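You operate a simulated robot arm through the tools that you are given. There is no shell and no other tool. Be economical: measure what you need, move in short steps, check, and stop when the job is done.

The job below is to be done with a simulated robot arm. You get a single attempt, and the scene is never put back.

Task
Strip the old joint out of the clamp block.
Fine: clamp ring back to LOOSE first; nut on the long grey mat, small ring in the small black tray, pipe back in the wide plywood rack.

The check looks at the end state, three seconds after you hand in, the way a careful person would. Anything else that was tipped, shoved, dropped, spilled or broken makes it a failure.

Robot
A 7-joint arm with a two-finger parallel gripper, fixed in place. Base frame: the origin is at the foot of the arm, x ahead of it, y to its left, z up; the work surface is at about z = 0.004. Lengths are in m, angles in degrees, forces in N, time in s.
With the tool pointing down near the work surface it reaches from about 0.24 to 0.62 m from the base axis. Its first joint turns from -66.0 to 66.0 degrees. Payload 2.6 kg.
The TCP is the grasp point between the finger pads, 0.03 m short of the fingertips. In the tool frame z runs along the fingers and y along their closing line. The gripper opens to 0.094 m. The fingers are 0.028 m wide and 0.01 m thick; the gripper's body (0.05 by 0.096 m) begins 0.055 m behind the TCP.
Orientation is that of the tool frame in the base frame, as [roll, pitch, yaw] about the fixed x, y, z axes, in that order (R = Rz(yaw) Ry(pitch) Rx(roll)). With the fingers straight down and closing along the base's y, the tool's x points along the base's -x, its y along +y and its z along -z.

Tools
- The arm moves only by the tool nudge_tool. Its argument "series" is a list that holds one entry, the list of rows, each a list of 7 numbers: the shift along the tool's x, y, z in units of 25 mm (1.0 is 25 mm), then the turn, a rotation vector about the tool's x, y, z in units of 8 degrees (1.0 is 8 degrees), then the opening, from 0 (shut) to 1 (fully open). In form: [[[tx, ty, tz, rx, ry, rz, grip], ...]]. A call has 1 to 20 rows; each row shifts and turns the commanded pose from where the row before left it, along the tool's axes as they then stand. A call with a number of a shift or a turn outside -1 to 1 is refused whole. A row lasts 0.2 s, in which the tool goes at most 0.05 m and 8.6 degrees; a call with a longer step from one row to the next is refused whole, and so is a gripper value outside its range. A pose out of reach is approached as far as the arm can. The call stops where the force on the tool passes 50 N (or 10 N more than at its start, if that is more) or the arm is blocked; 0.2 s more then pass. Each finger travels about 0.072 m/s and halts on what it meets, pressing with about 25 N; the grip force reading is that of the motor and also rises with nothing between the fingers. The clock runs only during rows and for 0.2 s after the last one: add rows that do not move to give the fingers time. It gives the time, the measured TCP pose, the force on the tool (base axes), the opening and the grip force at its end, in the units of the frame above (readings bear some noise), and new pictures: "pictures" is both (left out), scene, wrist or none.
- Cameras (640 x 400 px; columns grow to the right, rows downward): "scene" is fixed at [0.0341, 0.4264, 0.5675]; the picture's right is [-0.79, -0.61, 0.00], its down [-0.31, 0.41, -0.85] and it looks along [0.52, -0.68, -0.52] (base axes); focal length 373 px, centre (320, 200). "wrist" rides on the gripper at [-0.037, 0, -0.058] in the tool frame; the picture's right is [0.00, -1.00, 0.00], its down [0.97, 0.00, -0.24] and it looks along [0.24, 0.00, 0.97] (tool axes); focal length 218 px, centre (320, 200). There is no depth. A picture from a camera that has moved, and an enlarged one, comes with that camera's place and axes in the base frame and with its lens.
- zoom(camera, box): a new picture of the part [left, top, right, bottom] of that camera's present view, enlarged. The clock stands still meanwhile.
- job_done(): hands the job in; it is judged then, once.

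Go step by step. Nothing tells you positions but the pictures and the camera data: compare them with the known pose of the tool, close in by small moves and look again before you grip or let go. The budget is 120 turns and 150 pictures, counting those below and the enlarged ones. Unless the task says otherwise, let go and move clear before handing in, and close with one line.

The tools are called after ">>>" by a JSON object that holds its "api" and its "payload". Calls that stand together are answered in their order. nudge_tool: Moves the arm, as the interface text tells. Its arguments: {"type":"object","properties":{"series":{"type":"array"},"pictures":{"type":"string","enum":["both","scene","wrist","none"]}},"required":["series"]} The other tools are called the same way: zoom (camera, box) takes an enlarged picture of a part of a camera's view; job_done () hands the job in.

At the start:

```text
time_s: 0.0
eef_pos: [0.3302, -0.1522, 0.2455]
orientation: [180.0, 0.1, -180.0]
wrist_force: [0.6, 0.3, 0.4]
finger_gap: 0.0941
finger_force: 0.1
```

scene: 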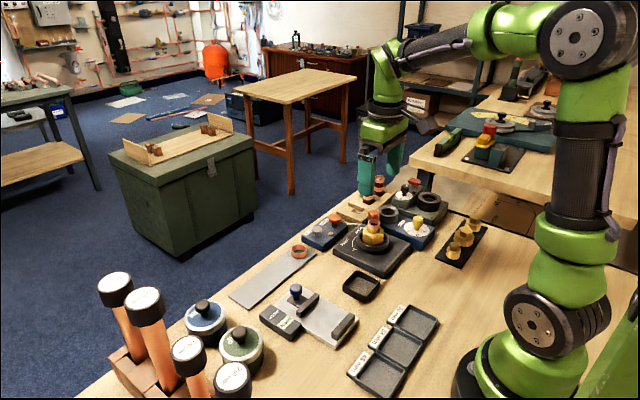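
wrist: 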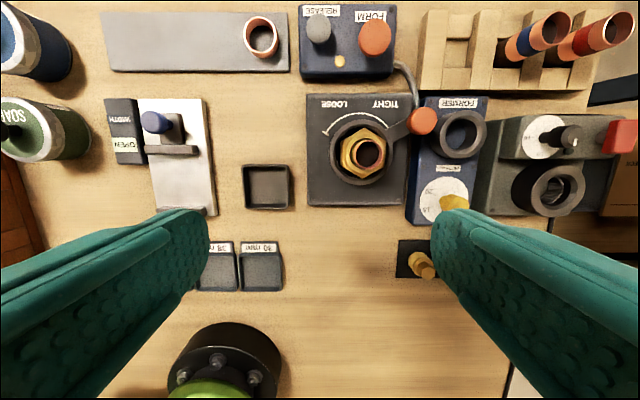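

I see a clamp block with a brass nut and a pipe in it, and a lever set to TIGHT. I'll take close views before moving.

>>> {"api": "zoom", "payload": {"camera": "scene", "box": [300, 170, 460, 280]}}

>>> {"api": "zoom", "payload": {"camera": "wrist", "box": [290, 0, 490, 220]}}

>>> {"api": "zoom", "payload": {"camera": "wrist", "box": [400, 0, 640, 240]}}

```text
3.64 times, centred on (380, 225) of scene
camera zoom: at [0.0341, 0.4264, 0.5675], right [-0.79, -0.61, 0.0], down [-0.31, 0.41, -0.85], along [0.52, -0.68, -0.52], focal length 1357 px, centre (102, 109)
```

zoom: 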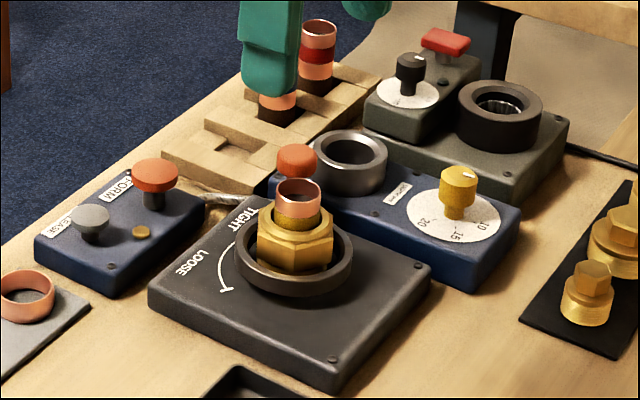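

```text
1.82 times, centred on (390, 110) of wrist
camera zoom: at [0.3682, -0.1523, 0.3052], right [0.0, -1.0, 0.0], down [-0.97, 0.0, 0.24], along [-0.24, 0.0, -0.97], focal length 397 px, centre (193, 364)
```

zoom: 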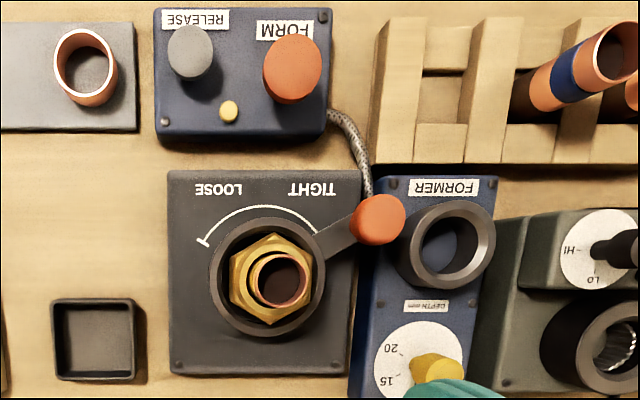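

```text
1.67 times, centred on (520, 120) of wrist
camera zoom: at [0.3682, -0.1523, 0.3052], right [0.0, -1.0, 0.0], down [-0.97, 0.0, 0.24], along [-0.24, 0.0, -0.97], focal length 364 px, centre (-13, 333)
```

zoom: 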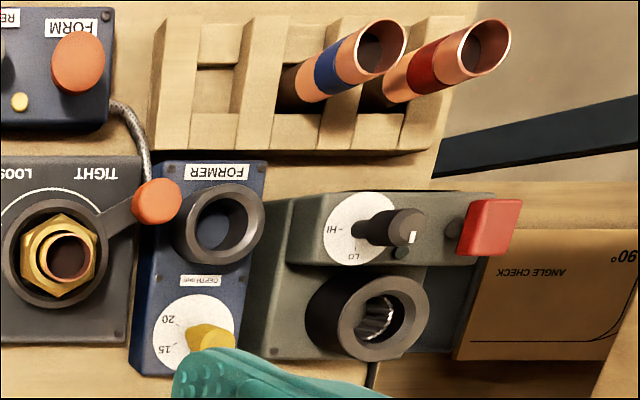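

The clamp centre is at about (0.361, -0.200), the lever knob at about (0.395, -0.259, 0.065), and the former tube sits close beside the knob. I'll move over it for a closer look.

>>> {"api": "nudge_tool", "payload": {"series": [[[-0.6, -0.9, 0.87, 0, 0, 0, 1], [-0.6, -0.9, 0.87, 0, 0, 0, 1], [-0.6, -0.9, 0.87, 0, 0, 0, 1], [0, 0, 0, 0, 0, 0, 1]]]}}

```text
time_s: 1.0
eef_pos: [0.3777, -0.2207, 0.18]
orientation: [-179.9, 0.0, -180.0]
wrist_force: [-0.3, 0.9, 0.5]
finger_gap: 0.0939
finger_force: 0.1
camera wrist: at [0.414, -0.2207, 0.2394], right [0.0, -1.0, 0.0], down [-0.97, 0.0, 0.24], along [-0.24, 0.0, -0.97], focal length 218 px, centre (320, 200)
```

scene: 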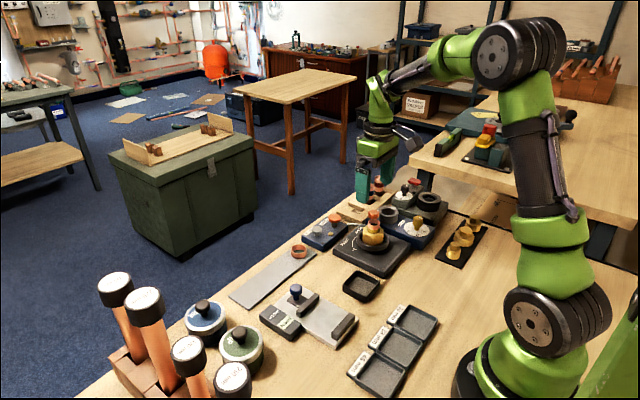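
wrist: 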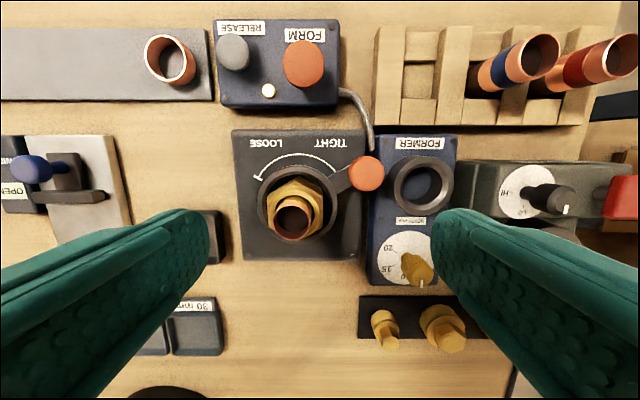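

Closer now; zooming on the clamp and the rack.

>>> {"api": "zoom", "payload": {"camera": "wrist", "box": [230, 110, 470, 270]}}

>>> {"api": "zoom", "payload": {"camera": "wrist", "box": [360, 0, 640, 160]}}

>>> {"api": "zoom", "payload": {"camera": "scene", "box": [310, 185, 430, 260]}}

```text
2.50 times, centred on (350, 190) of wrist
camera zoom: at [0.414, -0.2207, 0.2394], right [0.0, -1.0, 0.0], down [-0.97, 0.0, 0.24], along [-0.24, 0.0, -0.97], focal length 546 px, centre (245, 225)
```

zoom: 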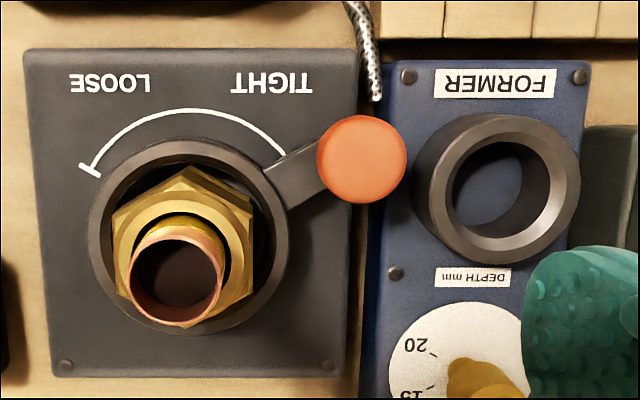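

```text
2.29 times, centred on (500, 80) of wrist
camera zoom: at [0.414, -0.2207, 0.2394], right [0.0, -1.0, 0.0], down [-0.97, 0.0, 0.24], along [-0.24, 0.0, -0.97], focal length 499 px, centre (-91, 474)
```

zoom: 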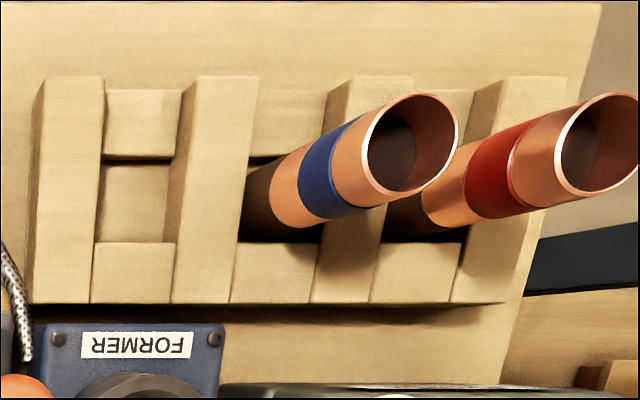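

```text
5.33 times, centred on (370, 222) of scene
camera zoom: at [0.0341, 0.4264, 0.5675], right [-0.79, -0.61, 0.0], down [-0.31, 0.41, -0.85], along [0.52, -0.68, -0.52], focal length 1990 px, centre (53, 80)
```

zoom: 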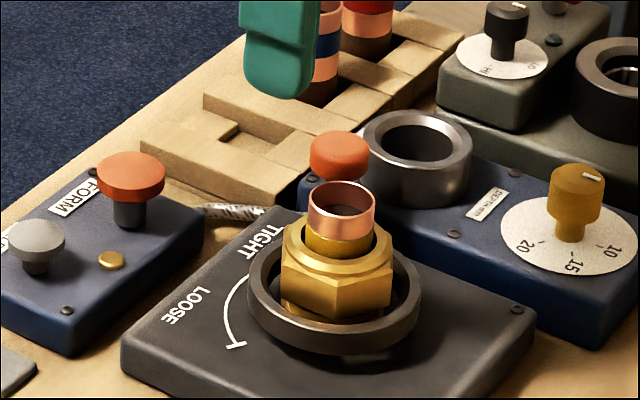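

The knob top is at about (0.393, -0.257, 0.070) and the former's top at about z 0.057. I'll rotate so the fingers close along the lever's tangent, then move above the knob.

>>> {"api": "nudge_tool", "payload": {"series": [[[0, 0, 0, 0, 0, 0.9375, 0.55], [0, 0, 0, 0, 0, 0.9375, 0.55], [0, 0, 0, 0, 0, 0.9375, 0.55], [0, 0, 0, 0, 0, 0.9375, 0.55], [0, 0, 0, 0, 0, 0.9375, 0.55], [0, 0, 0, 0, 0, 0.9375, 0.55], [0, 0, 0, 0, 0, 0.9375, 0.55], [0, 0, 0, 0, 0, 0.9375, 0.55], [-0.8, -0.1, 0.8, 0, 0, 0, 0.55], [-0.76, -0.1, 0.8, 0, 0, 0, 0.55], [0, 0, 0.4, 0, 0, 0, 0.55], [0, 0, 0, 0, 0, 0, 0.55]]]}}

```text
time_s: 3.6
eef_pos: [0.3913, -0.2549, 0.1299]
orientation: [-179.9, 0.1, 120.0]
wrist_force: [-0.2, -0.1, -0.6]
finger_gap: 0.0514
finger_force: 0.1
camera wrist: at [0.4099, -0.2878, 0.1891], right [-0.87, -0.5, 0.0], down [-0.48, 0.84, 0.24], along [-0.12, 0.21, -0.97], focal length 218 px, centre (320, 200)
```

scene: 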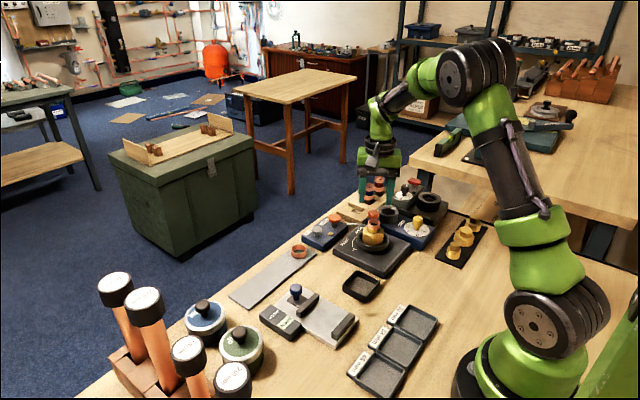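
wrist: 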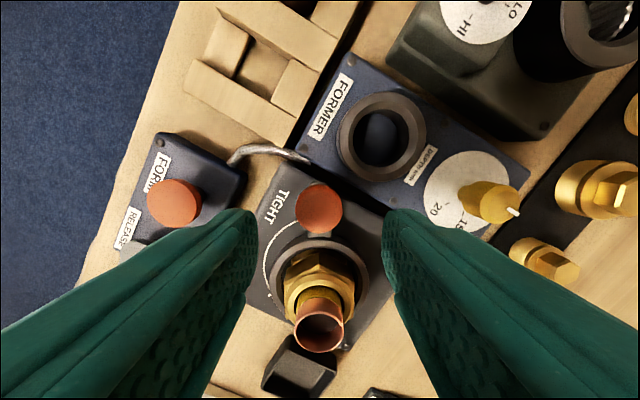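

The knob is nearly between the fingers, 3.6 mm radially outward. I'll descend to fingertip z of about 0.061 and close.

>>> {"api": "nudge_tool", "payload": {"series": [[[-0.14, 0, 0.8, 0, 0, 0, 0.55], [0, 0, 0.74, 0, 0, 0, 0.55], [0, 0, 0, 0, 0, 0, 0.55], [0, 0, 0, 0, 0, 0, 0.2], [0, 0, 0, 0, 0, 0, 0.2], [0, 0, 0, 0, 0, 0, 0.2]]]}}

```text
time_s: 5.0
eef_pos: [0.3941, -0.2587, 0.0912]
orientation: [179.9, 0.1, 120.0]
wrist_force: [8.8, 0.2, -3.7]
finger_gap: 0.0263
finger_force: 45.2
camera wrist: at [0.4119, -0.2904, 0.1509], right [-0.87, -0.5, 0.0], down [-0.49, 0.84, 0.24], along [-0.12, 0.21, -0.97], focal length 218 px, centre (320, 200)
```

scene: 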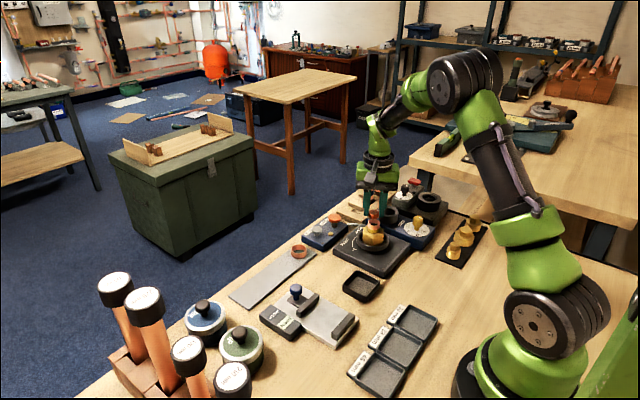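
wrist: 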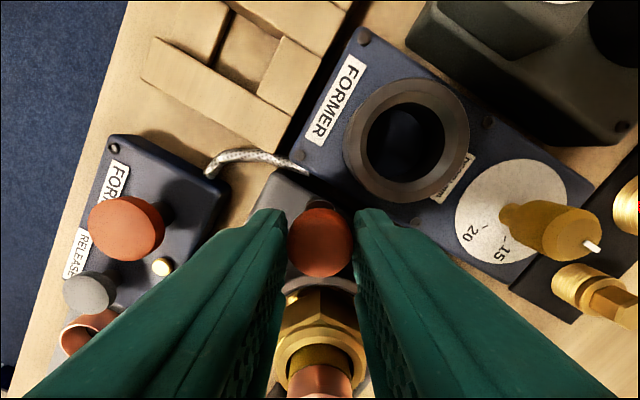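

The knob is gripped. I'll sweep along the arc for the first 40°.

>>> {"api": "nudge_tool", "payload": {"series": [[[0.026, 0.376, 0, 0, 0, -1, 0.2], [0.026, 0.376, 0, 0, 0, -1, 0.2], [0.026, 0.376, 0, 0, 0, -1, 0.2], [0.026, 0.376, 0, 0, 0, -1, 0.2], [0.026, 0.376, 0, 0, 0, -1, 0.2], [0, 0, 0, 0, 0, 0, 0.2]]], "pictures": "wrist"}}

```text
time_s: 6.4
eef_pos: [0.4226, -0.2252, 0.0915]
orientation: [-179.9, 0.1, 160.1]
wrist_force: [14.9, -10.8, -16.6]
finger_gap: 0.0262
finger_force: 45.2
camera wrist: at [0.4574, -0.2365, 0.151], right [-0.34, -0.94, 0.0], down [-0.91, 0.33, 0.24], along [-0.23, 0.08, -0.97], focal length 218 px, centre (320, 200)
```

wrist: 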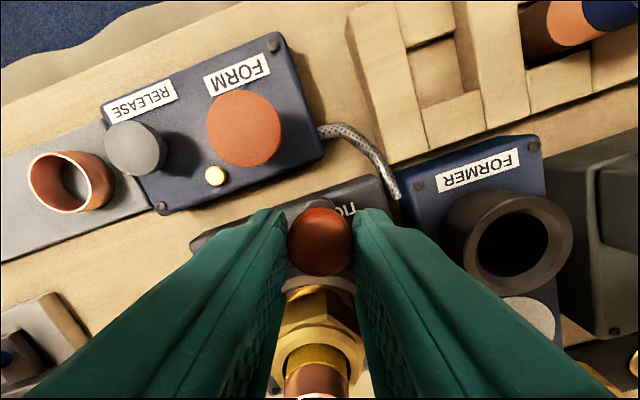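

Following the arc well. Continuing the sweep.

>>> {"api": "nudge_tool", "payload": {"series": [[[0.026, 0.376, 0, 0, 0, -1, 0.2], [0.026, 0.376, 0, 0, 0, -1, 0.2], [0.026, 0.376, 0, 0, 0, -1, 0.2], [0.026, 0.376, 0, 0, 0, -1, 0.2], [0.026, 0.376, 0, 0, 0, -1, 0.2], [0, 0, 0, 0, 0, 0, 0.2]]], "pictures": "wrist"}}

```text
time_s: 7.8
eef_pos: [0.4221, -0.1759, 0.0917]
orientation: [179.9, -0.1, -159.8]
wrist_force: [7.9, 3.4, -6.0]
finger_gap: 0.0262
finger_force: 45.2
camera wrist: at [0.4573, -0.1637, 0.1511], right [0.34, -0.94, 0.0], down [-0.91, -0.33, 0.24], along [-0.23, -0.08, -0.97], focal length 218 px, centre (320, 200)
```

wrist: 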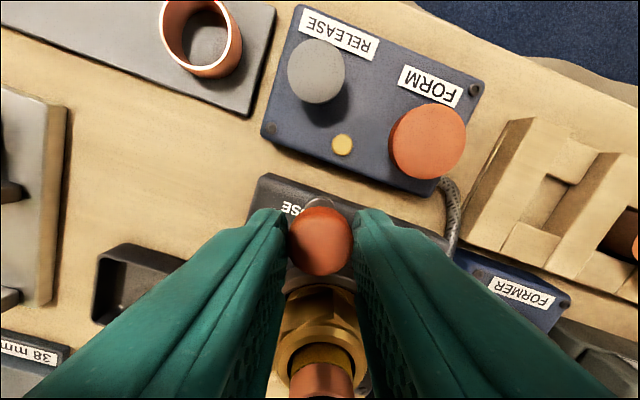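

>>> {"api": "nudge_tool", "payload": {"series": [[[0.026, 0.376, 0, 0, 0, -1, 0.2], [0.026, 0.376, 0, 0, 0, -1, 0.2], [0.026, 0.376, 0, 0, 0, -1, 0.2], [0.026, 0.376, 0, 0, 0, -1, 0.2], [0.026, 0.376, 0, 0, 0, -1, 0.2], [0, 0, 0, 0, 0, 0, 0.2]]], "pictures": "wrist"}}

```text
time_s: 9.2
eef_pos: [0.3932, -0.1426, 0.0914]
orientation: [-180.0, 0.1, -119.9]
wrist_force: [13.9, 5.7, -11.0]
finger_gap: 0.0262
finger_force: 45.4
camera wrist: at [0.4115, -0.1098, 0.1511], right [0.87, -0.5, 0.0], down [-0.48, -0.84, 0.24], along [-0.12, -0.21, -0.97], focal length 218 px, centre (320, 200)
```

wrist: 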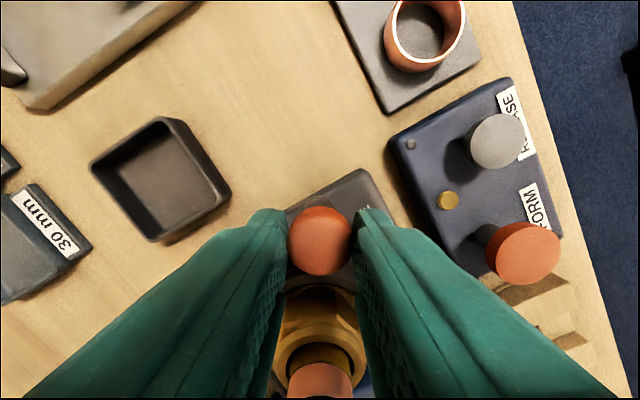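

Lever is now near +60°. I'll push a few degrees further to feel for the end stop.

>>> {"api": "nudge_tool", "payload": {"series": [[[0.013, 0.188, 0, 0, 0, -0.5, 0.2], [0, 0, 0, 0, 0, 0, 0.2], [0, 0, 0, 0, 0, 0, 0.2]]], "pictures": "none"}}

```text
time_s: 10.0
eef_pos: [0.3919, -0.1433, 0.0937]
orientation: [-179.1, 0.0, -115.7]
wrist_force: [32.4, -10.4, -12.7]
finger_gap: 0.026
finger_force: 45.4
```

The stop is reached at about +60°. Releasing, going up and turning the tool back square.

>>> {"api": "nudge_tool", "payload": {"series": [[[0, -0.15, 0, 0, 0, 0, 0.2], [0, 0, 0, 0, 0, 0, 0.6], [0, 0, 0, 0, 0, 0, 0.6], [0, 0, -1, 0, 0, 0, 0.6], [0, 0, -1, 0, 0, 0, 0.6], [0, 0, -1, 0, 0, 0, 0.6], [0, 0, -1, 0, 0, 1, 0.6], [0, 0, -0.5, 0, 0, 1, 0.6], [0, 0, 0, 0, 0, 1, 0.6], [0, 0, 0, 0, 0, 1, 0.6], [0, 0, 0, 0, 0, 1, 0.6], [0, 0, 0, 0, 0, 1, 0.6], [0, 0, 0, 0, 0, 1, 0.6], [0, 0, 0, 0, 0, 1, 0.6], [0, 0, 0, 0, 0, 0, 0.6]]]}}

```text
time_s: 13.2
eef_pos: [0.3937, -0.1419, 0.2042]
orientation: [-180.0, 0.0, 179.9]
wrist_force: [0.6, -0.7, -0.4]
finger_gap: 0.0567
finger_force: 0.0
camera wrist: at [0.4288, -0.142, 0.2637], right [0.0, -1.0, 0.0], down [-0.97, 0.0, 0.24], along [-0.24, 0.0, -0.97], focal length 218 px, centre (320, 200)
```

scene: 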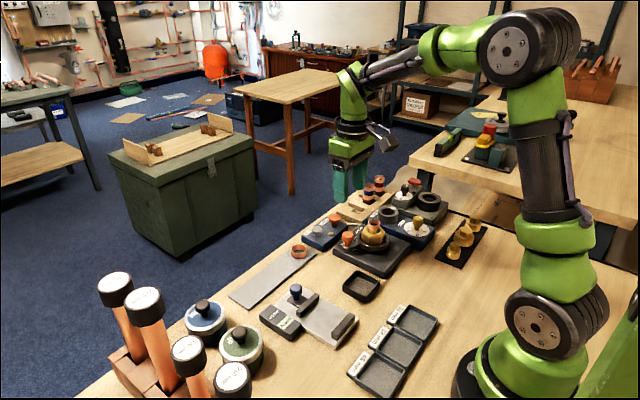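
wrist: 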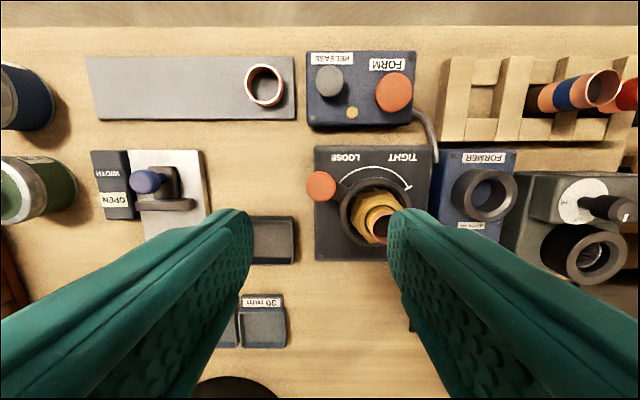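

>>> {"api": "zoom", "payload": {"camera": "scene", "box": [330, 210, 420, 270]}}

>>> {"api": "zoom", "payload": {"camera": "wrist", "box": [300, 140, 450, 265]}}

>>> {"api": "zoom", "payload": {"camera": "scene", "box": [330, 165, 450, 245]}}

```text
6.67 times, centred on (375, 240) of scene
camera zoom: at [0.0341, 0.4264, 0.5675], right [-0.79, -0.61, 0.0], down [-0.31, 0.41, -0.85], along [0.52, -0.68, -0.52], focal length 2487 px, centre (-47, -67)
```

zoom: 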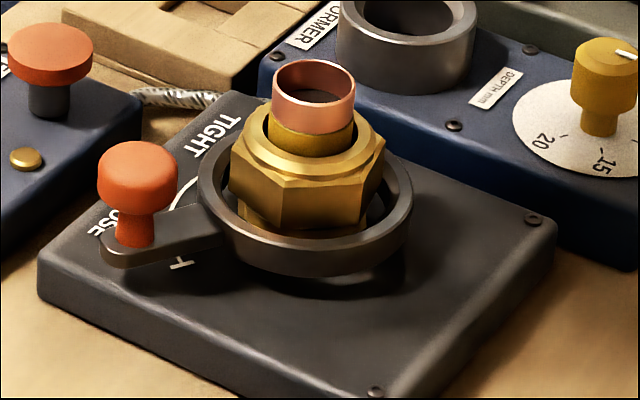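

```text
3.20 times, centred on (375, 202) of wrist
camera zoom: at [0.4288, -0.142, 0.2637], right [0.0, -1.0, 0.0], down [-0.97, 0.0, 0.24], along [-0.24, 0.0, -0.97], focal length 698 px, centre (144, 192)
```

zoom: 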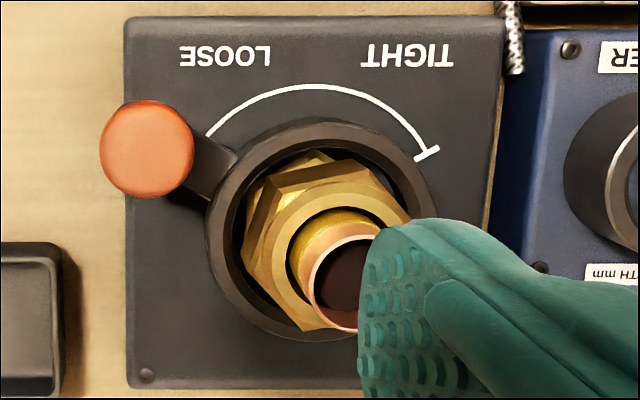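

```text
5.00 times, centred on (390, 205) of scene
camera zoom: at [0.0341, 0.4264, 0.5675], right [-0.79, -0.61, 0.0], down [-0.31, 0.41, -0.85], along [0.52, -0.68, -0.52], focal length 1866 px, centre (-30, 175)
```

zoom: 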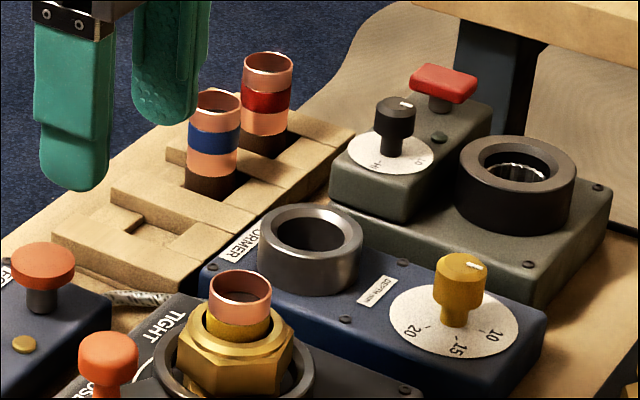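

LOOSE is confirmed. Next I'll centre over the nut to find its flats.

>>> {"api": "nudge_tool", "payload": {"series": [[[0.45, -0.8, 0, 0, 0, 0, 0.9], [0.45, -0.8, 0.3, 0, 0, 0, 0.9], [0, -0.7, 0.3, 0, 0, 0, 0.9], [0, 0, 0, 0, 0, 0, 0.9]]], "pictures": "none"}}

>>> {"api": "zoom", "payload": {"camera": "wrist", "box": [240, 120, 400, 220]}}

```text
time_s: 14.2
eef_pos: [0.3691, -0.2005, 0.1891]
orientation: [-180.0, -0.1, -180.0]
wrist_force: [0.2, -0.2, 0.7]
finger_gap: 0.0846
finger_force: 0.0
```

```text
4.00 times, centred on (320, 170) of wrist
camera zoom: at [0.4056, -0.1996, 0.2487], right [0.0, -1.0, 0.0], down [-0.97, 0.0, 0.24], along [-0.24, 0.0, -0.97], focal length 873 px, centre (320, 320)
```

zoom: 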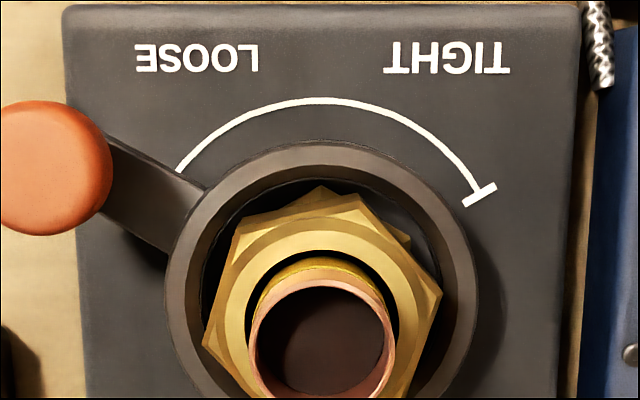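

>>> {"api": "zoom", "payload": {"camera": "wrist", "box": [270, 150, 370, 230]}}

>>> {"api": "zoom", "payload": {"camera": "scene", "box": [352, 210, 402, 260]}}

```text
5.00 times, centred on (320, 190) of wrist
camera zoom: at [0.4056, -0.1996, 0.2487], right [0.0, -1.0, 0.0], down [-0.97, 0.0, 0.24], along [-0.24, 0.0, -0.97], focal length 1091 px, centre (320, 250)
```

zoom: 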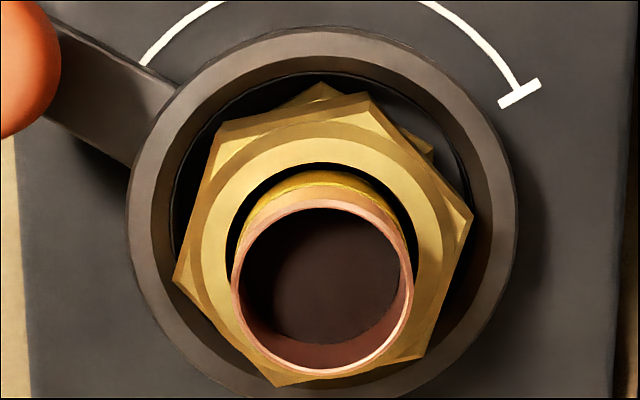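

```text
8.00 times, centred on (377, 235) of scene
camera zoom: at [0.0341, 0.4264, 0.5675], right [-0.79, -0.61, 0.0], down [-0.31, 0.41, -0.85], along [0.52, -0.68, -0.52], focal length 2985 px, centre (-136, -80)
```

zoom: 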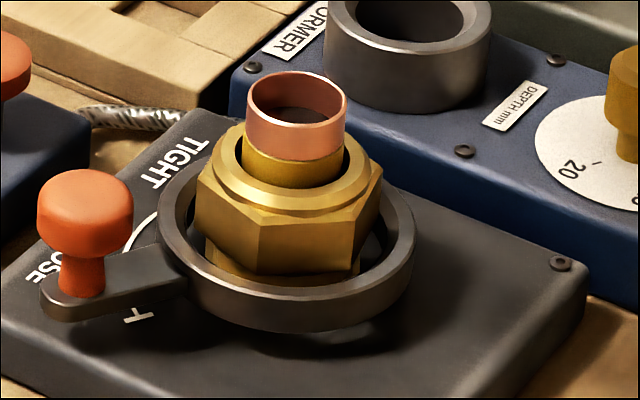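

There are two hexes: an upper nut (hex z about 0.044–0.061) and a body hex lower in the ring. I'll align with the upper nut's flats (about 18° turn) and come down above the ring.

>>> {"api": "nudge_tool", "payload": {"series": [[[0.36, 0, 0, 0, 0, 0.75, 0.76], [0, 0, 0, 0, 0, 0.75, 0.76], [0, 0, 0, 0, 0, 0.75, 0.76], [0, 0, 0.9, 0, 0, 0, 0.76], [0, 0, 0.9, 0, 0, 0, 0.76], [0, 0, 0.6, 0, 0, 0, 0.76], [0, 0, 0, 0, 0, 0, 0.76]]]}}

```text
time_s: 15.8
eef_pos: [0.3606, -0.1993, 0.1291]
orientation: [179.9, -0.1, 162.1]
wrist_force: [-0.2, -0.2, -0.6]
finger_gap: 0.0711
finger_force: 0.1
camera wrist: at [0.3952, -0.2104, 0.1882], right [-0.31, -0.95, 0.0], down [-0.92, 0.3, 0.24], along [-0.23, 0.07, -0.97], focal length 218 px, centre (320, 200)
```

scene: 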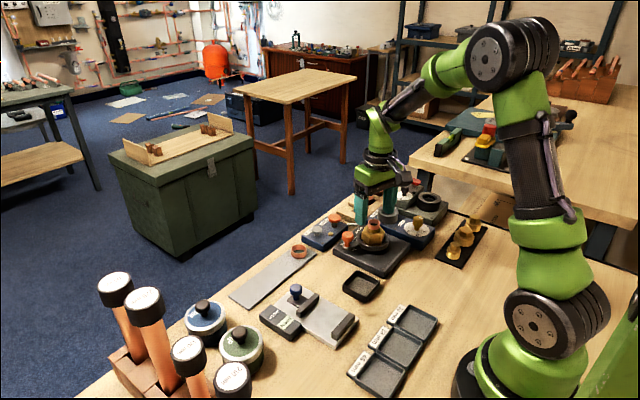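
wrist: 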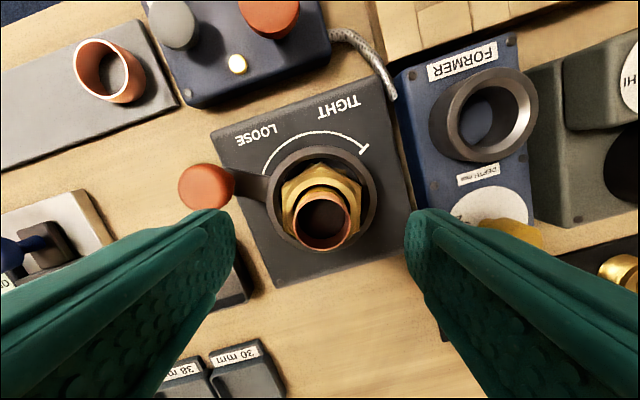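

Centred well. Descending to fingertip z ≈ 0.045 and closing on the nut.

>>> {"api": "nudge_tool", "payload": {"series": [[[0, 0, 0.8, 0, 0, 0, 0.69], [0, 0, 0.8, 0, 0, 0, 0.69], [0, 0, 0.56, 0, 0, 0, 0.69], [0, 0, 0, 0, 0, 0, 0.69], [0, 0, 0, 0, 0, 0, 0.4], [0, 0, 0, 0, 0, 0, 0.4], [0, 0, 0, 0, 0, 0, 0.4]]]}}

>>> {"api": "zoom", "payload": {"camera": "scene", "box": [340, 195, 420, 255]}}

```text
time_s: 17.4
eef_pos: [0.3581, -0.1999, 0.0751]
orientation: [180.0, 0.0, 162.0]
wrist_force: [1.0, -0.5, 2.2]
finger_gap: 0.0494
finger_force: 25.2
camera wrist: at [0.3951, -0.2102, 0.1349], right [-0.31, -0.95, 0.0], down [-0.92, 0.3, 0.24], along [-0.23, 0.07, -0.97], focal length 218 px, centre (320, 200)
```

scene: 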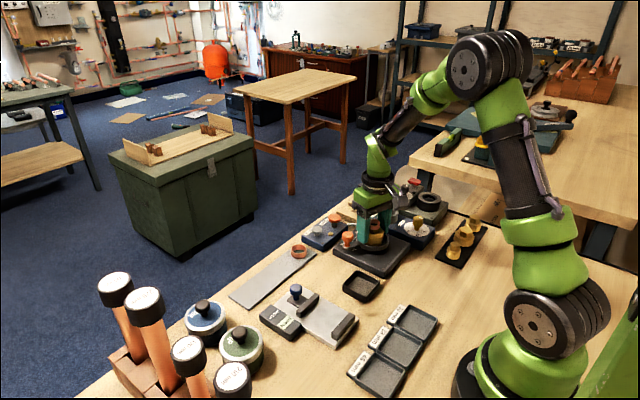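
wrist: 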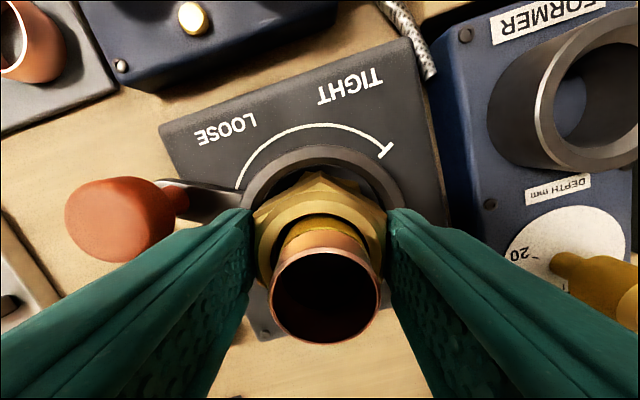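

```text
6.67 times, centred on (380, 225) of scene
camera zoom: at [0.034, 0.4264, 0.5675], right [-0.79, -0.61, 0.0], down [-0.31, 0.41, -0.85], along [0.52, -0.68, -0.52], focal length 2487 px, centre (-80, 33)
```

zoom: 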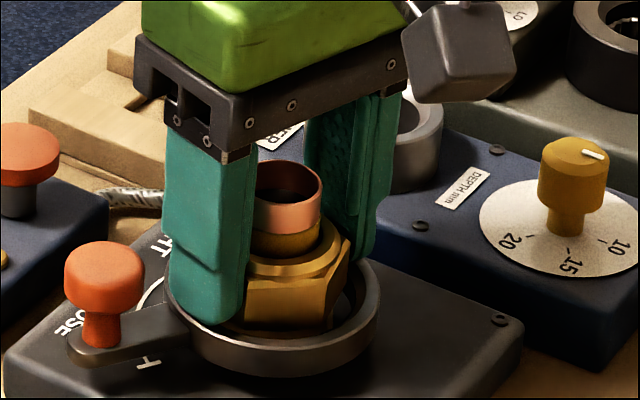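

The fingers sit on the nut's flats (gap 49 mm). Trying a small gentle lift.

>>> {"api": "nudge_tool", "payload": {"series": [[[0, 0, -0.2, 0, 0, 0, 0.4], [0, 0, -0.2, 0, 0, 0, 0.4], [0, 0, 0, 0, 0, 0, 0.4]]], "pictures": "none"}}

>>> {"api": "zoom", "payload": {"camera": "scene", "box": [340, 195, 420, 255]}}

```text
time_s: 18.2
eef_pos: [0.3593, -0.199, 0.0851]
orientation: [180.0, 0.0, 162.0]
wrist_force: [0.1, 0.6, -0.9]
finger_gap: 0.0495
finger_force: 25.2
```

```text
6.67 times, centred on (380, 225) of scene
camera zoom: at [0.0341, 0.4264, 0.5675], right [-0.79, -0.61, 0.0], down [-0.31, 0.41, -0.85], along [0.52, -0.68, -0.52], focal length 2487 px, centre (-80, 33)
```

zoom: 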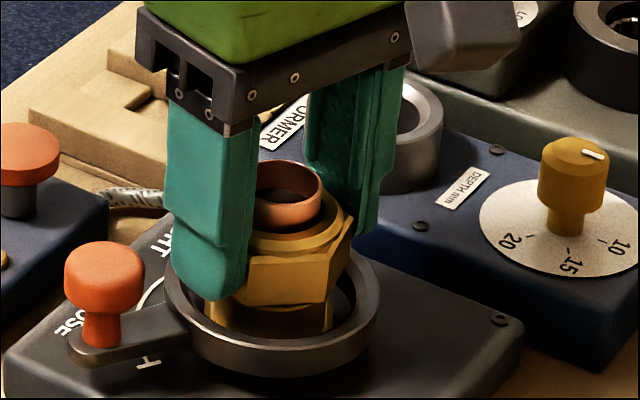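

The nut alone lifts freely; pipe and ring stay. Continuing straight up clear of the pipe.

>>> {"api": "nudge_tool", "payload": {"series": [[[0, 0, -0.4, 0, 0, 0, 0.4], [0, 0, -0.5, 0, 0, 0, 0.4], [0, 0, -0.5, 0, 0, 0, 0.4], [0, 0, -0.5, 0, 0, 0, 0.4], [0, 0, -0.6, 0, 0, 0, 0.4], [0, 0, -0.8, 0, 0, 0, 0.4], [0, 0, -0.8, 0, 0, 0, 0.4], [0, 0, 0, 0, 0, 0, 0.4]]]}}

>>> {"api": "zoom", "payload": {"camera": "scene", "box": [330, 165, 430, 255]}}

```text
time_s: 20.0
eef_pos: [0.3604, -0.1992, 0.1869]
orientation: [-179.9, -0.1, 162.0]
wrist_force: [0.3, -0.3, 0.0]
finger_gap: 0.0495
finger_force: 24.4
camera wrist: at [0.3953, -0.2103, 0.2468], right [-0.31, -0.95, 0.0], down [-0.92, 0.3, 0.24], along [-0.23, 0.07, -0.97], focal length 218 px, centre (320, 200)
```

scene: 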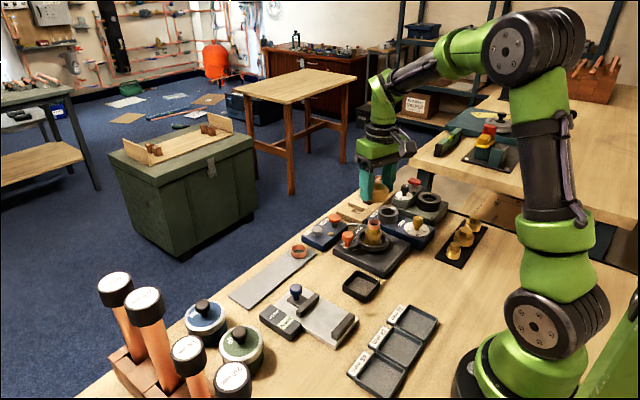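
wrist: 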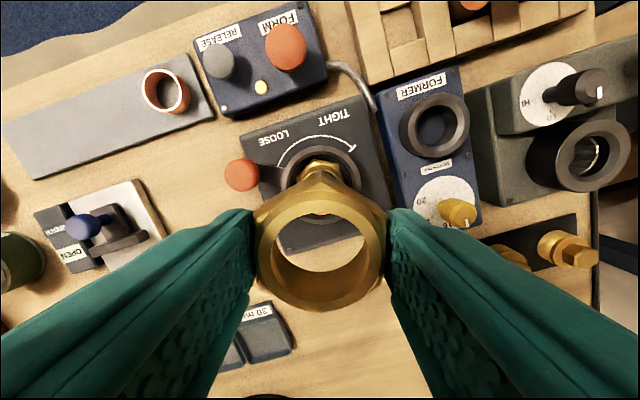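

```text
4.44 times, centred on (380, 210) of scene
camera zoom: at [0.0341, 0.4264, 0.5675], right [-0.79, -0.61, 0.0], down [-0.31, 0.41, -0.85], along [0.52, -0.68, -0.52], focal length 1658 px, centre (53, 156)
```

zoom: 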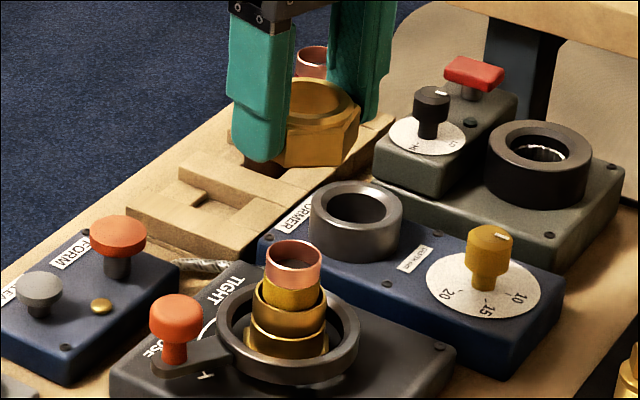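

The nut is off; pipe with ring and body remain. I'll carry it to the free part of the long grey mat at about (0.488, 0.0).

>>> {"api": "nudge_tool", "payload": {"series": [[[0, 0, 0, 0, 0, -0.75, 0.4], [0, 0, 0, 0, 0, -0.75, 0.4], [0, 0, 0, 0, 0, -0.75, 0.4], [-0.567, 0.886, 0, 0, 0, 0, 0.4], [-0.567, 0.886, 0, 0, 0, 0, 0.4], [-0.567, 0.886, 0, 0, 0, 0, 0.4], [-0.567, 0.886, 0, 0, 0, 0, 0.4], [-0.567, 0.886, 0, 0, 0, 0, 0.4], [-0.567, 0.886, 0, 0, 0, 0, 0.4], [-0.567, 0.886, 0, 0, 0, 0, 0.4], [-0.567, 0.886, 0, 0, 0, 0, 0.4], [-0.567, 0.886, 0, 0, 0, 0, 0.4], [0, 0, 0.8, 0, 0, 0, 0.4], [0, 0, 0.8, 0, 0, 0, 0.4], [0, 0, 0, 0, 0, 0, 0.4]]]}}

```text
time_s: 23.2
eef_pos: [0.4894, -0.0014, 0.1485]
orientation: [179.9, 0.0, -180.0]
wrist_force: [0.8, 1.1, -1.4]
finger_gap: 0.0496
finger_force: 25.0
camera wrist: at [0.5257, -0.0008, 0.2069], right [0.0, -1.0, 0.0], down [-0.97, 0.0, 0.24], along [-0.24, 0.0, -0.97], focal length 218 px, centre (320, 200)
```

scene: 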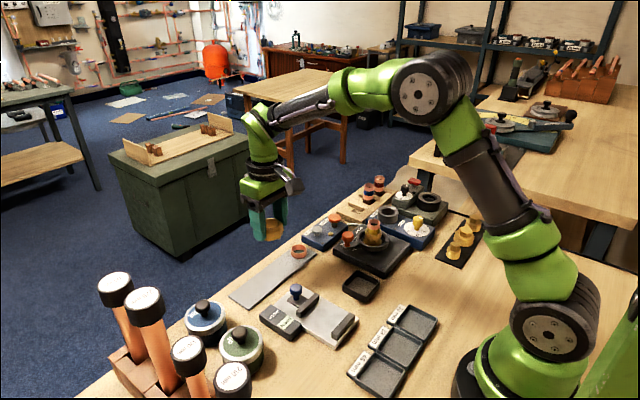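
wrist: 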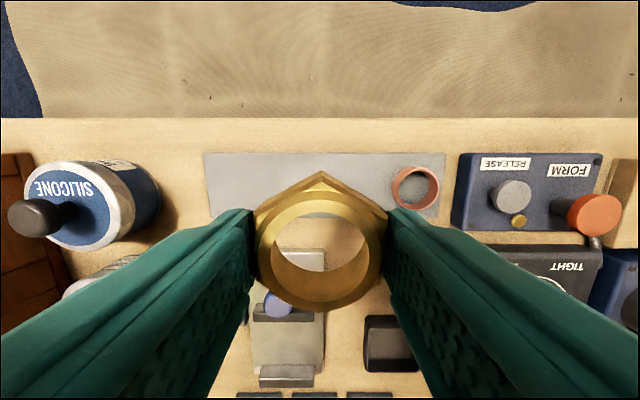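

The target spot is clear and centred on the mat (x 0.459–0.520). Lowering.

>>> {"api": "nudge_tool", "payload": {"series": [[[0, 0, 0.9, 0, 0, 0, 0.4], [0, 0, 0.9, 0, 0, 0, 0.4], [0, 0, 0.9, 0, 0, 0, 0.4], [0, 0, 0.9, 0, 0, 0, 0.4], [0, 0, 0.2, 0, 0, 0, 0.4], [0, 0, 0, 0, 0, 0, 0.4]]], "pictures": "none"}}

>>> {"api": "zoom", "payload": {"camera": "scene", "box": [220, 210, 340, 300]}}

```text
time_s: 24.6
eef_pos: [0.4876, -0.0009, 0.0521]
orientation: [-179.9, 0.0, 180.0]
wrist_force: [-0.4, 0.6, -1.2]
finger_gap: 0.0492
finger_force: 25.6
```

```text
4.44 times, centred on (280, 255) of scene
camera zoom: at [0.0341, 0.4264, 0.5675], right [-0.79, -0.61, 0.0], down [-0.31, 0.41, -0.85], along [0.52, -0.68, -0.52], focal length 1658 px, centre (498, -44)
```

zoom: 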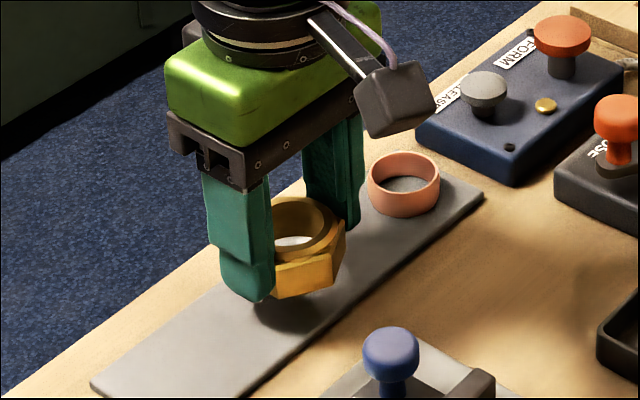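

>>> {"api": "nudge_tool", "payload": {"series": [[[0, 0, 0.1, 0, 0, 0, 0.4], [0, 0, 0.1, 0, 0, 0, 0.4], [0, 0, 0.1, 0, 0, 0, 0.4], [0, 0, 0, 0, 0, 0, 0.4]]], "pictures": "none"}}

>>> {"api": "zoom", "payload": {"camera": "scene", "box": [240, 225, 300, 285]}}

```text
time_s: 25.6
eef_pos: [0.4874, -0.0006, 0.0444]
orientation: [-180.0, 0.0, 180.0]
wrist_force: [-0.6, -0.2, -1.4]
finger_gap: 0.0493
finger_force: 25.3
```

```text
6.67 times, centred on (270, 255) of scene
camera zoom: at [0.0341, 0.4264, 0.5675], right [-0.79, -0.61, 0.0], down [-0.31, 0.41, -0.85], along [0.52, -0.68, -0.52], focal length 2487 px, centre (653, -167)
```

zoom: 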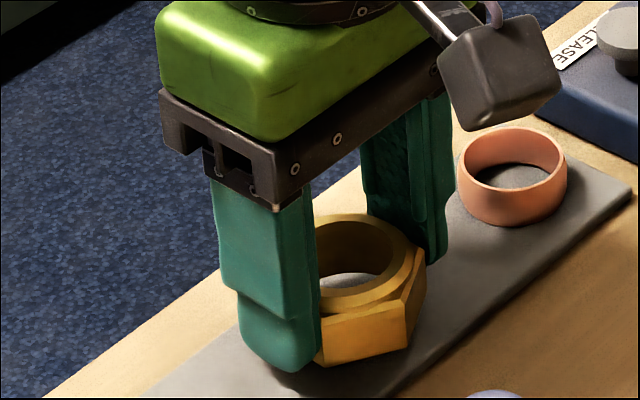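

Still a few millimetres up and no contact. Continuing in small steps.

>>> {"api": "nudge_tool", "payload": {"series": [[[0, 0, 0.08, 0, 0, 0, 0.4], [0, 0, 0.08, 0, 0, 0, 0.4], [0, 0, 0, 0, 0, 0, 0.4]]], "pictures": "none"}}

>>> {"api": "zoom", "payload": {"camera": "scene", "box": [240, 225, 300, 285]}}

```text
time_s: 26.4
eef_pos: [0.4884, -0.0015, 0.0421]
orientation: [-179.9, 0.0, 180.0]
wrist_force: [-0.6, -0.8, -0.8]
finger_gap: 0.0493
finger_force: 25.1
```

```text
6.67 times, centred on (270, 255) of scene
camera zoom: at [0.0341, 0.4264, 0.5675], right [-0.79, -0.61, 0.0], down [-0.31, 0.41, -0.85], along [0.52, -0.68, -0.52], focal length 2487 px, centre (653, -167)
```

zoom: 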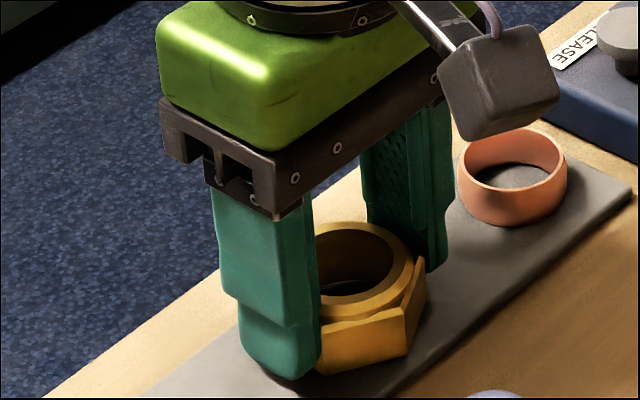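

>>> {"api": "nudge_tool", "payload": {"series": [[[0, 0, 0.06, 0, 0, 0, 0.4], [0, 0, 0.06, 0, 0, 0, 0.4], [0, 0, 0, 0, 0, 0, 0.4]]], "pictures": "none"}}

>>> {"api": "zoom", "payload": {"camera": "scene", "box": [240, 225, 300, 285]}}

```text
time_s: 27.2
eef_pos: [0.4895, -0.0011, 0.0403]
orientation: [-180.0, 0.3, 180.0]
wrist_force: [-2.6, -1.5, 14.4]
finger_gap: 0.0492
finger_force: 25.1
```

```text
6.67 times, centred on (270, 255) of scene
camera zoom: at [0.034, 0.4264, 0.5675], right [-0.79, -0.61, 0.0], down [-0.31, 0.41, -0.85], along [0.52, -0.68, -0.52], focal length 2487 px, centre (653, -167)
```

zoom: 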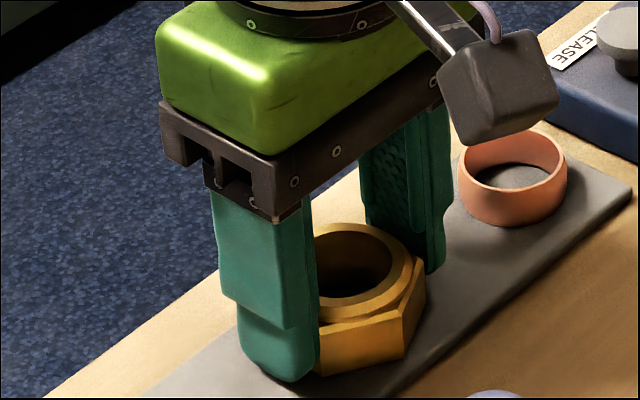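

The nut is seated on the mat. Releasing, rising, and going back over the clamp.

>>> {"api": "nudge_tool", "payload": {"series": [[[0, 0, -0.04, 0, 0, 0, 0.4], [0, 0, 0, 0, 0, 0, 0.7], [0, 0, 0, 0, 0, 0, 0.7], [0, 0, -0.5, 0, 0, 0, 0.7], [0, 0, -1, 0, 0, 0, 0.7], [0, 0, -1, 0, 0, 0, 0.7], [0, 0, -1, 0, 0, 0, 0.7], [0, 0, -1, 0, 0, 0, 0.7], [0, 0, -1, 0, 0, 0, 0.7], [0.48, -0.8, 0, 0, 0, 0, 0.7], [0.48, -0.8, 0, 0, 0, 0, 0.7], [0.48, -0.8, 0, 0, 0, 0, 0.7], [0.48, -0.8, 0, 0, 0, 0, 0.7], [0.48, -0.8, 0, 0, 0, 0, 0.7], [0.48, -0.8, 0, 0, 0, 0, 0.7], [0.48, -0.8, 0, 0, 0, 0, 0.7], [0.48, -0.8, 0, 0, 0, 0, 0.7], [0.48, -0.8, 0, 0, 0, 0, 0.7], [0.48, -0.8, 0, 0, 0, 0, 0.7]]], "pictures": "scene"}}

>>> {"api": "zoom", "payload": {"camera": "wrist", "box": [270, 150, 370, 230]}}

>>> {"api": "zoom", "payload": {"camera": "scene", "box": [352, 210, 402, 260]}}

```text
time_s: 31.2
eef_pos: [0.37, -0.1994, 0.1771]
orientation: [179.9, 0.0, 180.0]
wrist_force: [-0.2, -0.3, -0.1]
finger_gap: 0.0659
finger_force: 0.0
```

scene: 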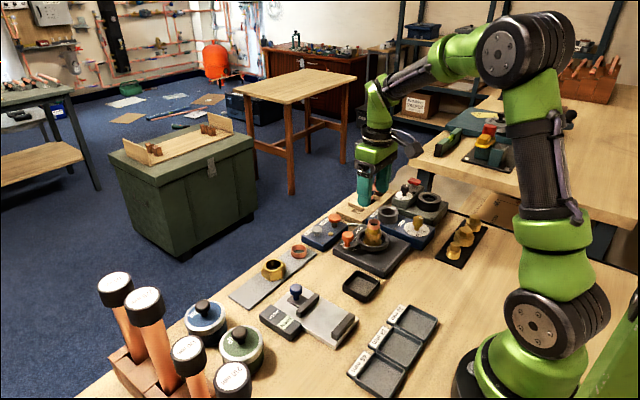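

```text
5.00 times, centred on (320, 190) of wrist
camera zoom: at [0.4054, -0.2003, 0.2365], right [0.0, -1.0, 0.0], down [-0.97, 0.0, 0.24], along [-0.24, 0.0, -0.97], focal length 1091 px, centre (320, 250)
```

zoom: 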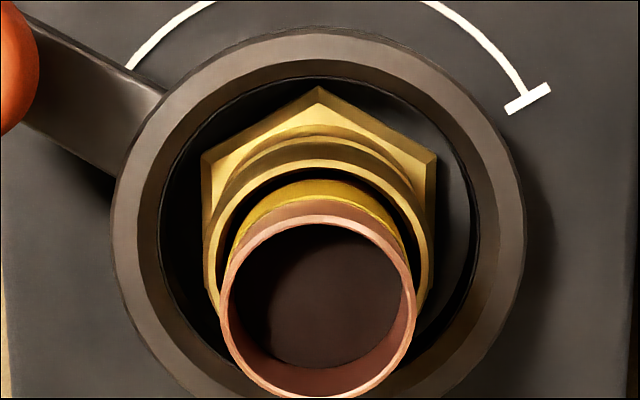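

```text
8.00 times, centred on (377, 235) of scene
camera zoom: at [0.0341, 0.4264, 0.5675], right [-0.79, -0.61, 0.0], down [-0.31, 0.41, -0.85], along [0.52, -0.68, -0.52], focal length 2985 px, centre (-136, -80)
```

zoom: 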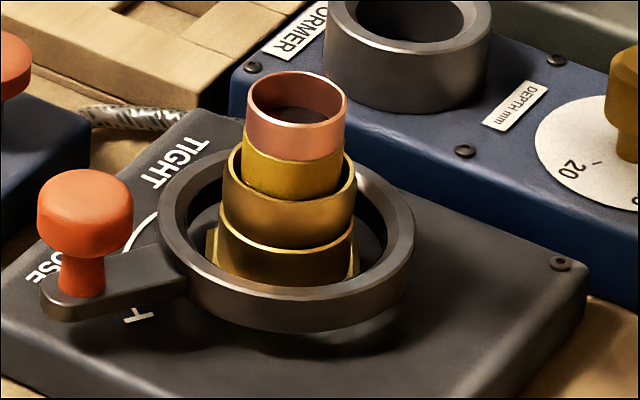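

The nut is on the mat. The yellow band looks like the pipe's own marking (the rack pipes have bands too), and the small ring looks like the barrel-shaped tier around the pipe (Ø≈38 mm, z≈0.046–0.060). I'll grip it and test-lift.

>>> {"api": "nudge_tool", "payload": {"series": [[[0.39, 0, 0.6, 0, 0, 0, 0.65], [0, 0, 0.9, 0, 0, 0, 0.65], [0, 0, 0.9, 0, 0, 0, 0.65], [0, 0, 0.8, 0, 0, 0, 0.65], [0, 0, 0.74, 0, 0, 0, 0.65], [0, 0, 0, 0, 0, 0, 0.65]]], "pictures": "wrist"}}

>>> {"api": "zoom", "payload": {"camera": "scene", "box": [347, 205, 407, 255]}}

```text
time_s: 32.6
eef_pos: [0.3588, -0.2014, 0.0786]
orientation: [-179.9, 0.0, 179.9]
wrist_force: [-0.1, -0.1, 0.4]
finger_gap: 0.0612
finger_force: 0.1
camera wrist: at [0.3951, -0.2004, 0.1381], right [0.0, -1.0, 0.0], down [-0.97, 0.0, 0.24], along [-0.24, 0.0, -0.97], focal length 218 px, centre (320, 200)
```

wrist: 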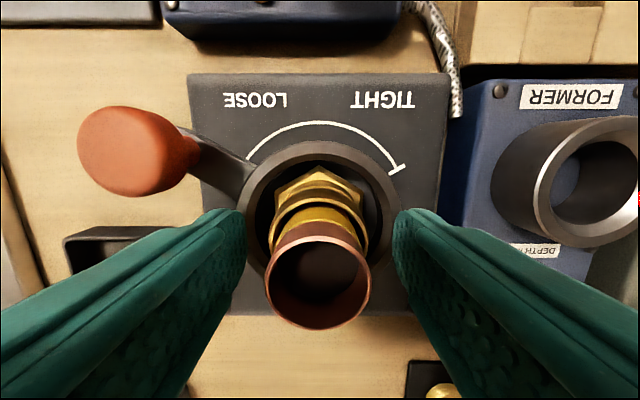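

```text
8.00 times, centred on (377, 230) of scene
camera zoom: at [0.0341, 0.4264, 0.5675], right [-0.79, -0.61, 0.0], down [-0.31, 0.41, -0.85], along [0.52, -0.68, -0.52], focal length 2985 px, centre (-136, -40)
```

zoom: 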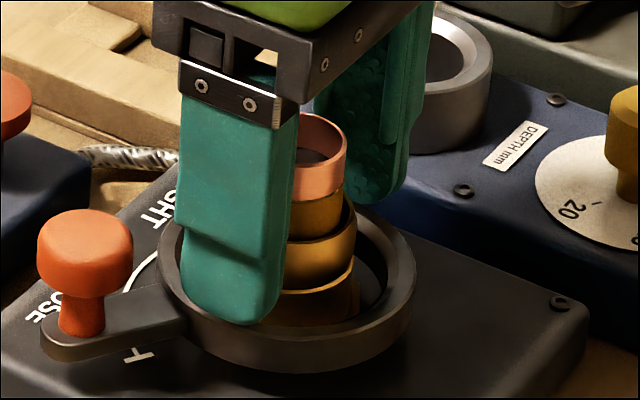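

>>> {"api": "nudge_tool", "payload": {"series": [[[0, 0, -0.12, 0, 0, 0, 0.65], [0, 0, 0, 0, 0, 0, 0.3], [0, 0, 0, 0, 0, 0, 0.3], [0, 0, 0, 0, 0, 0, 0.3]]], "pictures": "none"}}

>>> {"api": "nudge_tool", "payload": {"series": [[[0, 0, -0.2, 0, 0, 0, 0.3], [0, 0, -0.2, 0, 0, 0, 0.3], [0, 0, 0, 0, 0, 0, 0.3]]], "pictures": "none"}}

>>> {"api": "zoom", "payload": {"camera": "scene", "box": [347, 205, 407, 255]}}

```text
time_s: 33.6
eef_pos: [0.3589, -0.2013, 0.081]
orientation: [180.0, -0.1, -180.0]
wrist_force: [-1.0, 3.2, 1.3]
finger_gap: 0.0367
finger_force: 25.0
```

```text
time_s: 34.4
eef_pos: [0.3583, -0.2005, 0.093]
orientation: [180.0, 0.0, -180.0]
wrist_force: [0.0, -0.1, -0.4]
finger_gap: 0.0367
finger_force: 25.0
```

```text
8.00 times, centred on (377, 230) of scene
camera zoom: at [0.0341, 0.4264, 0.5675], right [-0.79, -0.61, 0.0], down [-0.31, 0.41, -0.85], along [0.52, -0.68, -0.52], focal length 2985 px, centre (-136, -40)
```

zoom: 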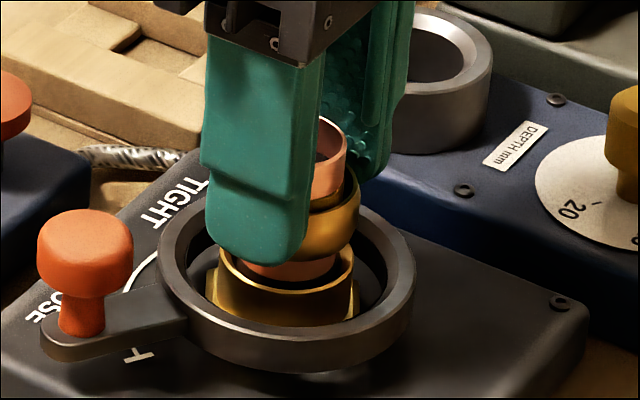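

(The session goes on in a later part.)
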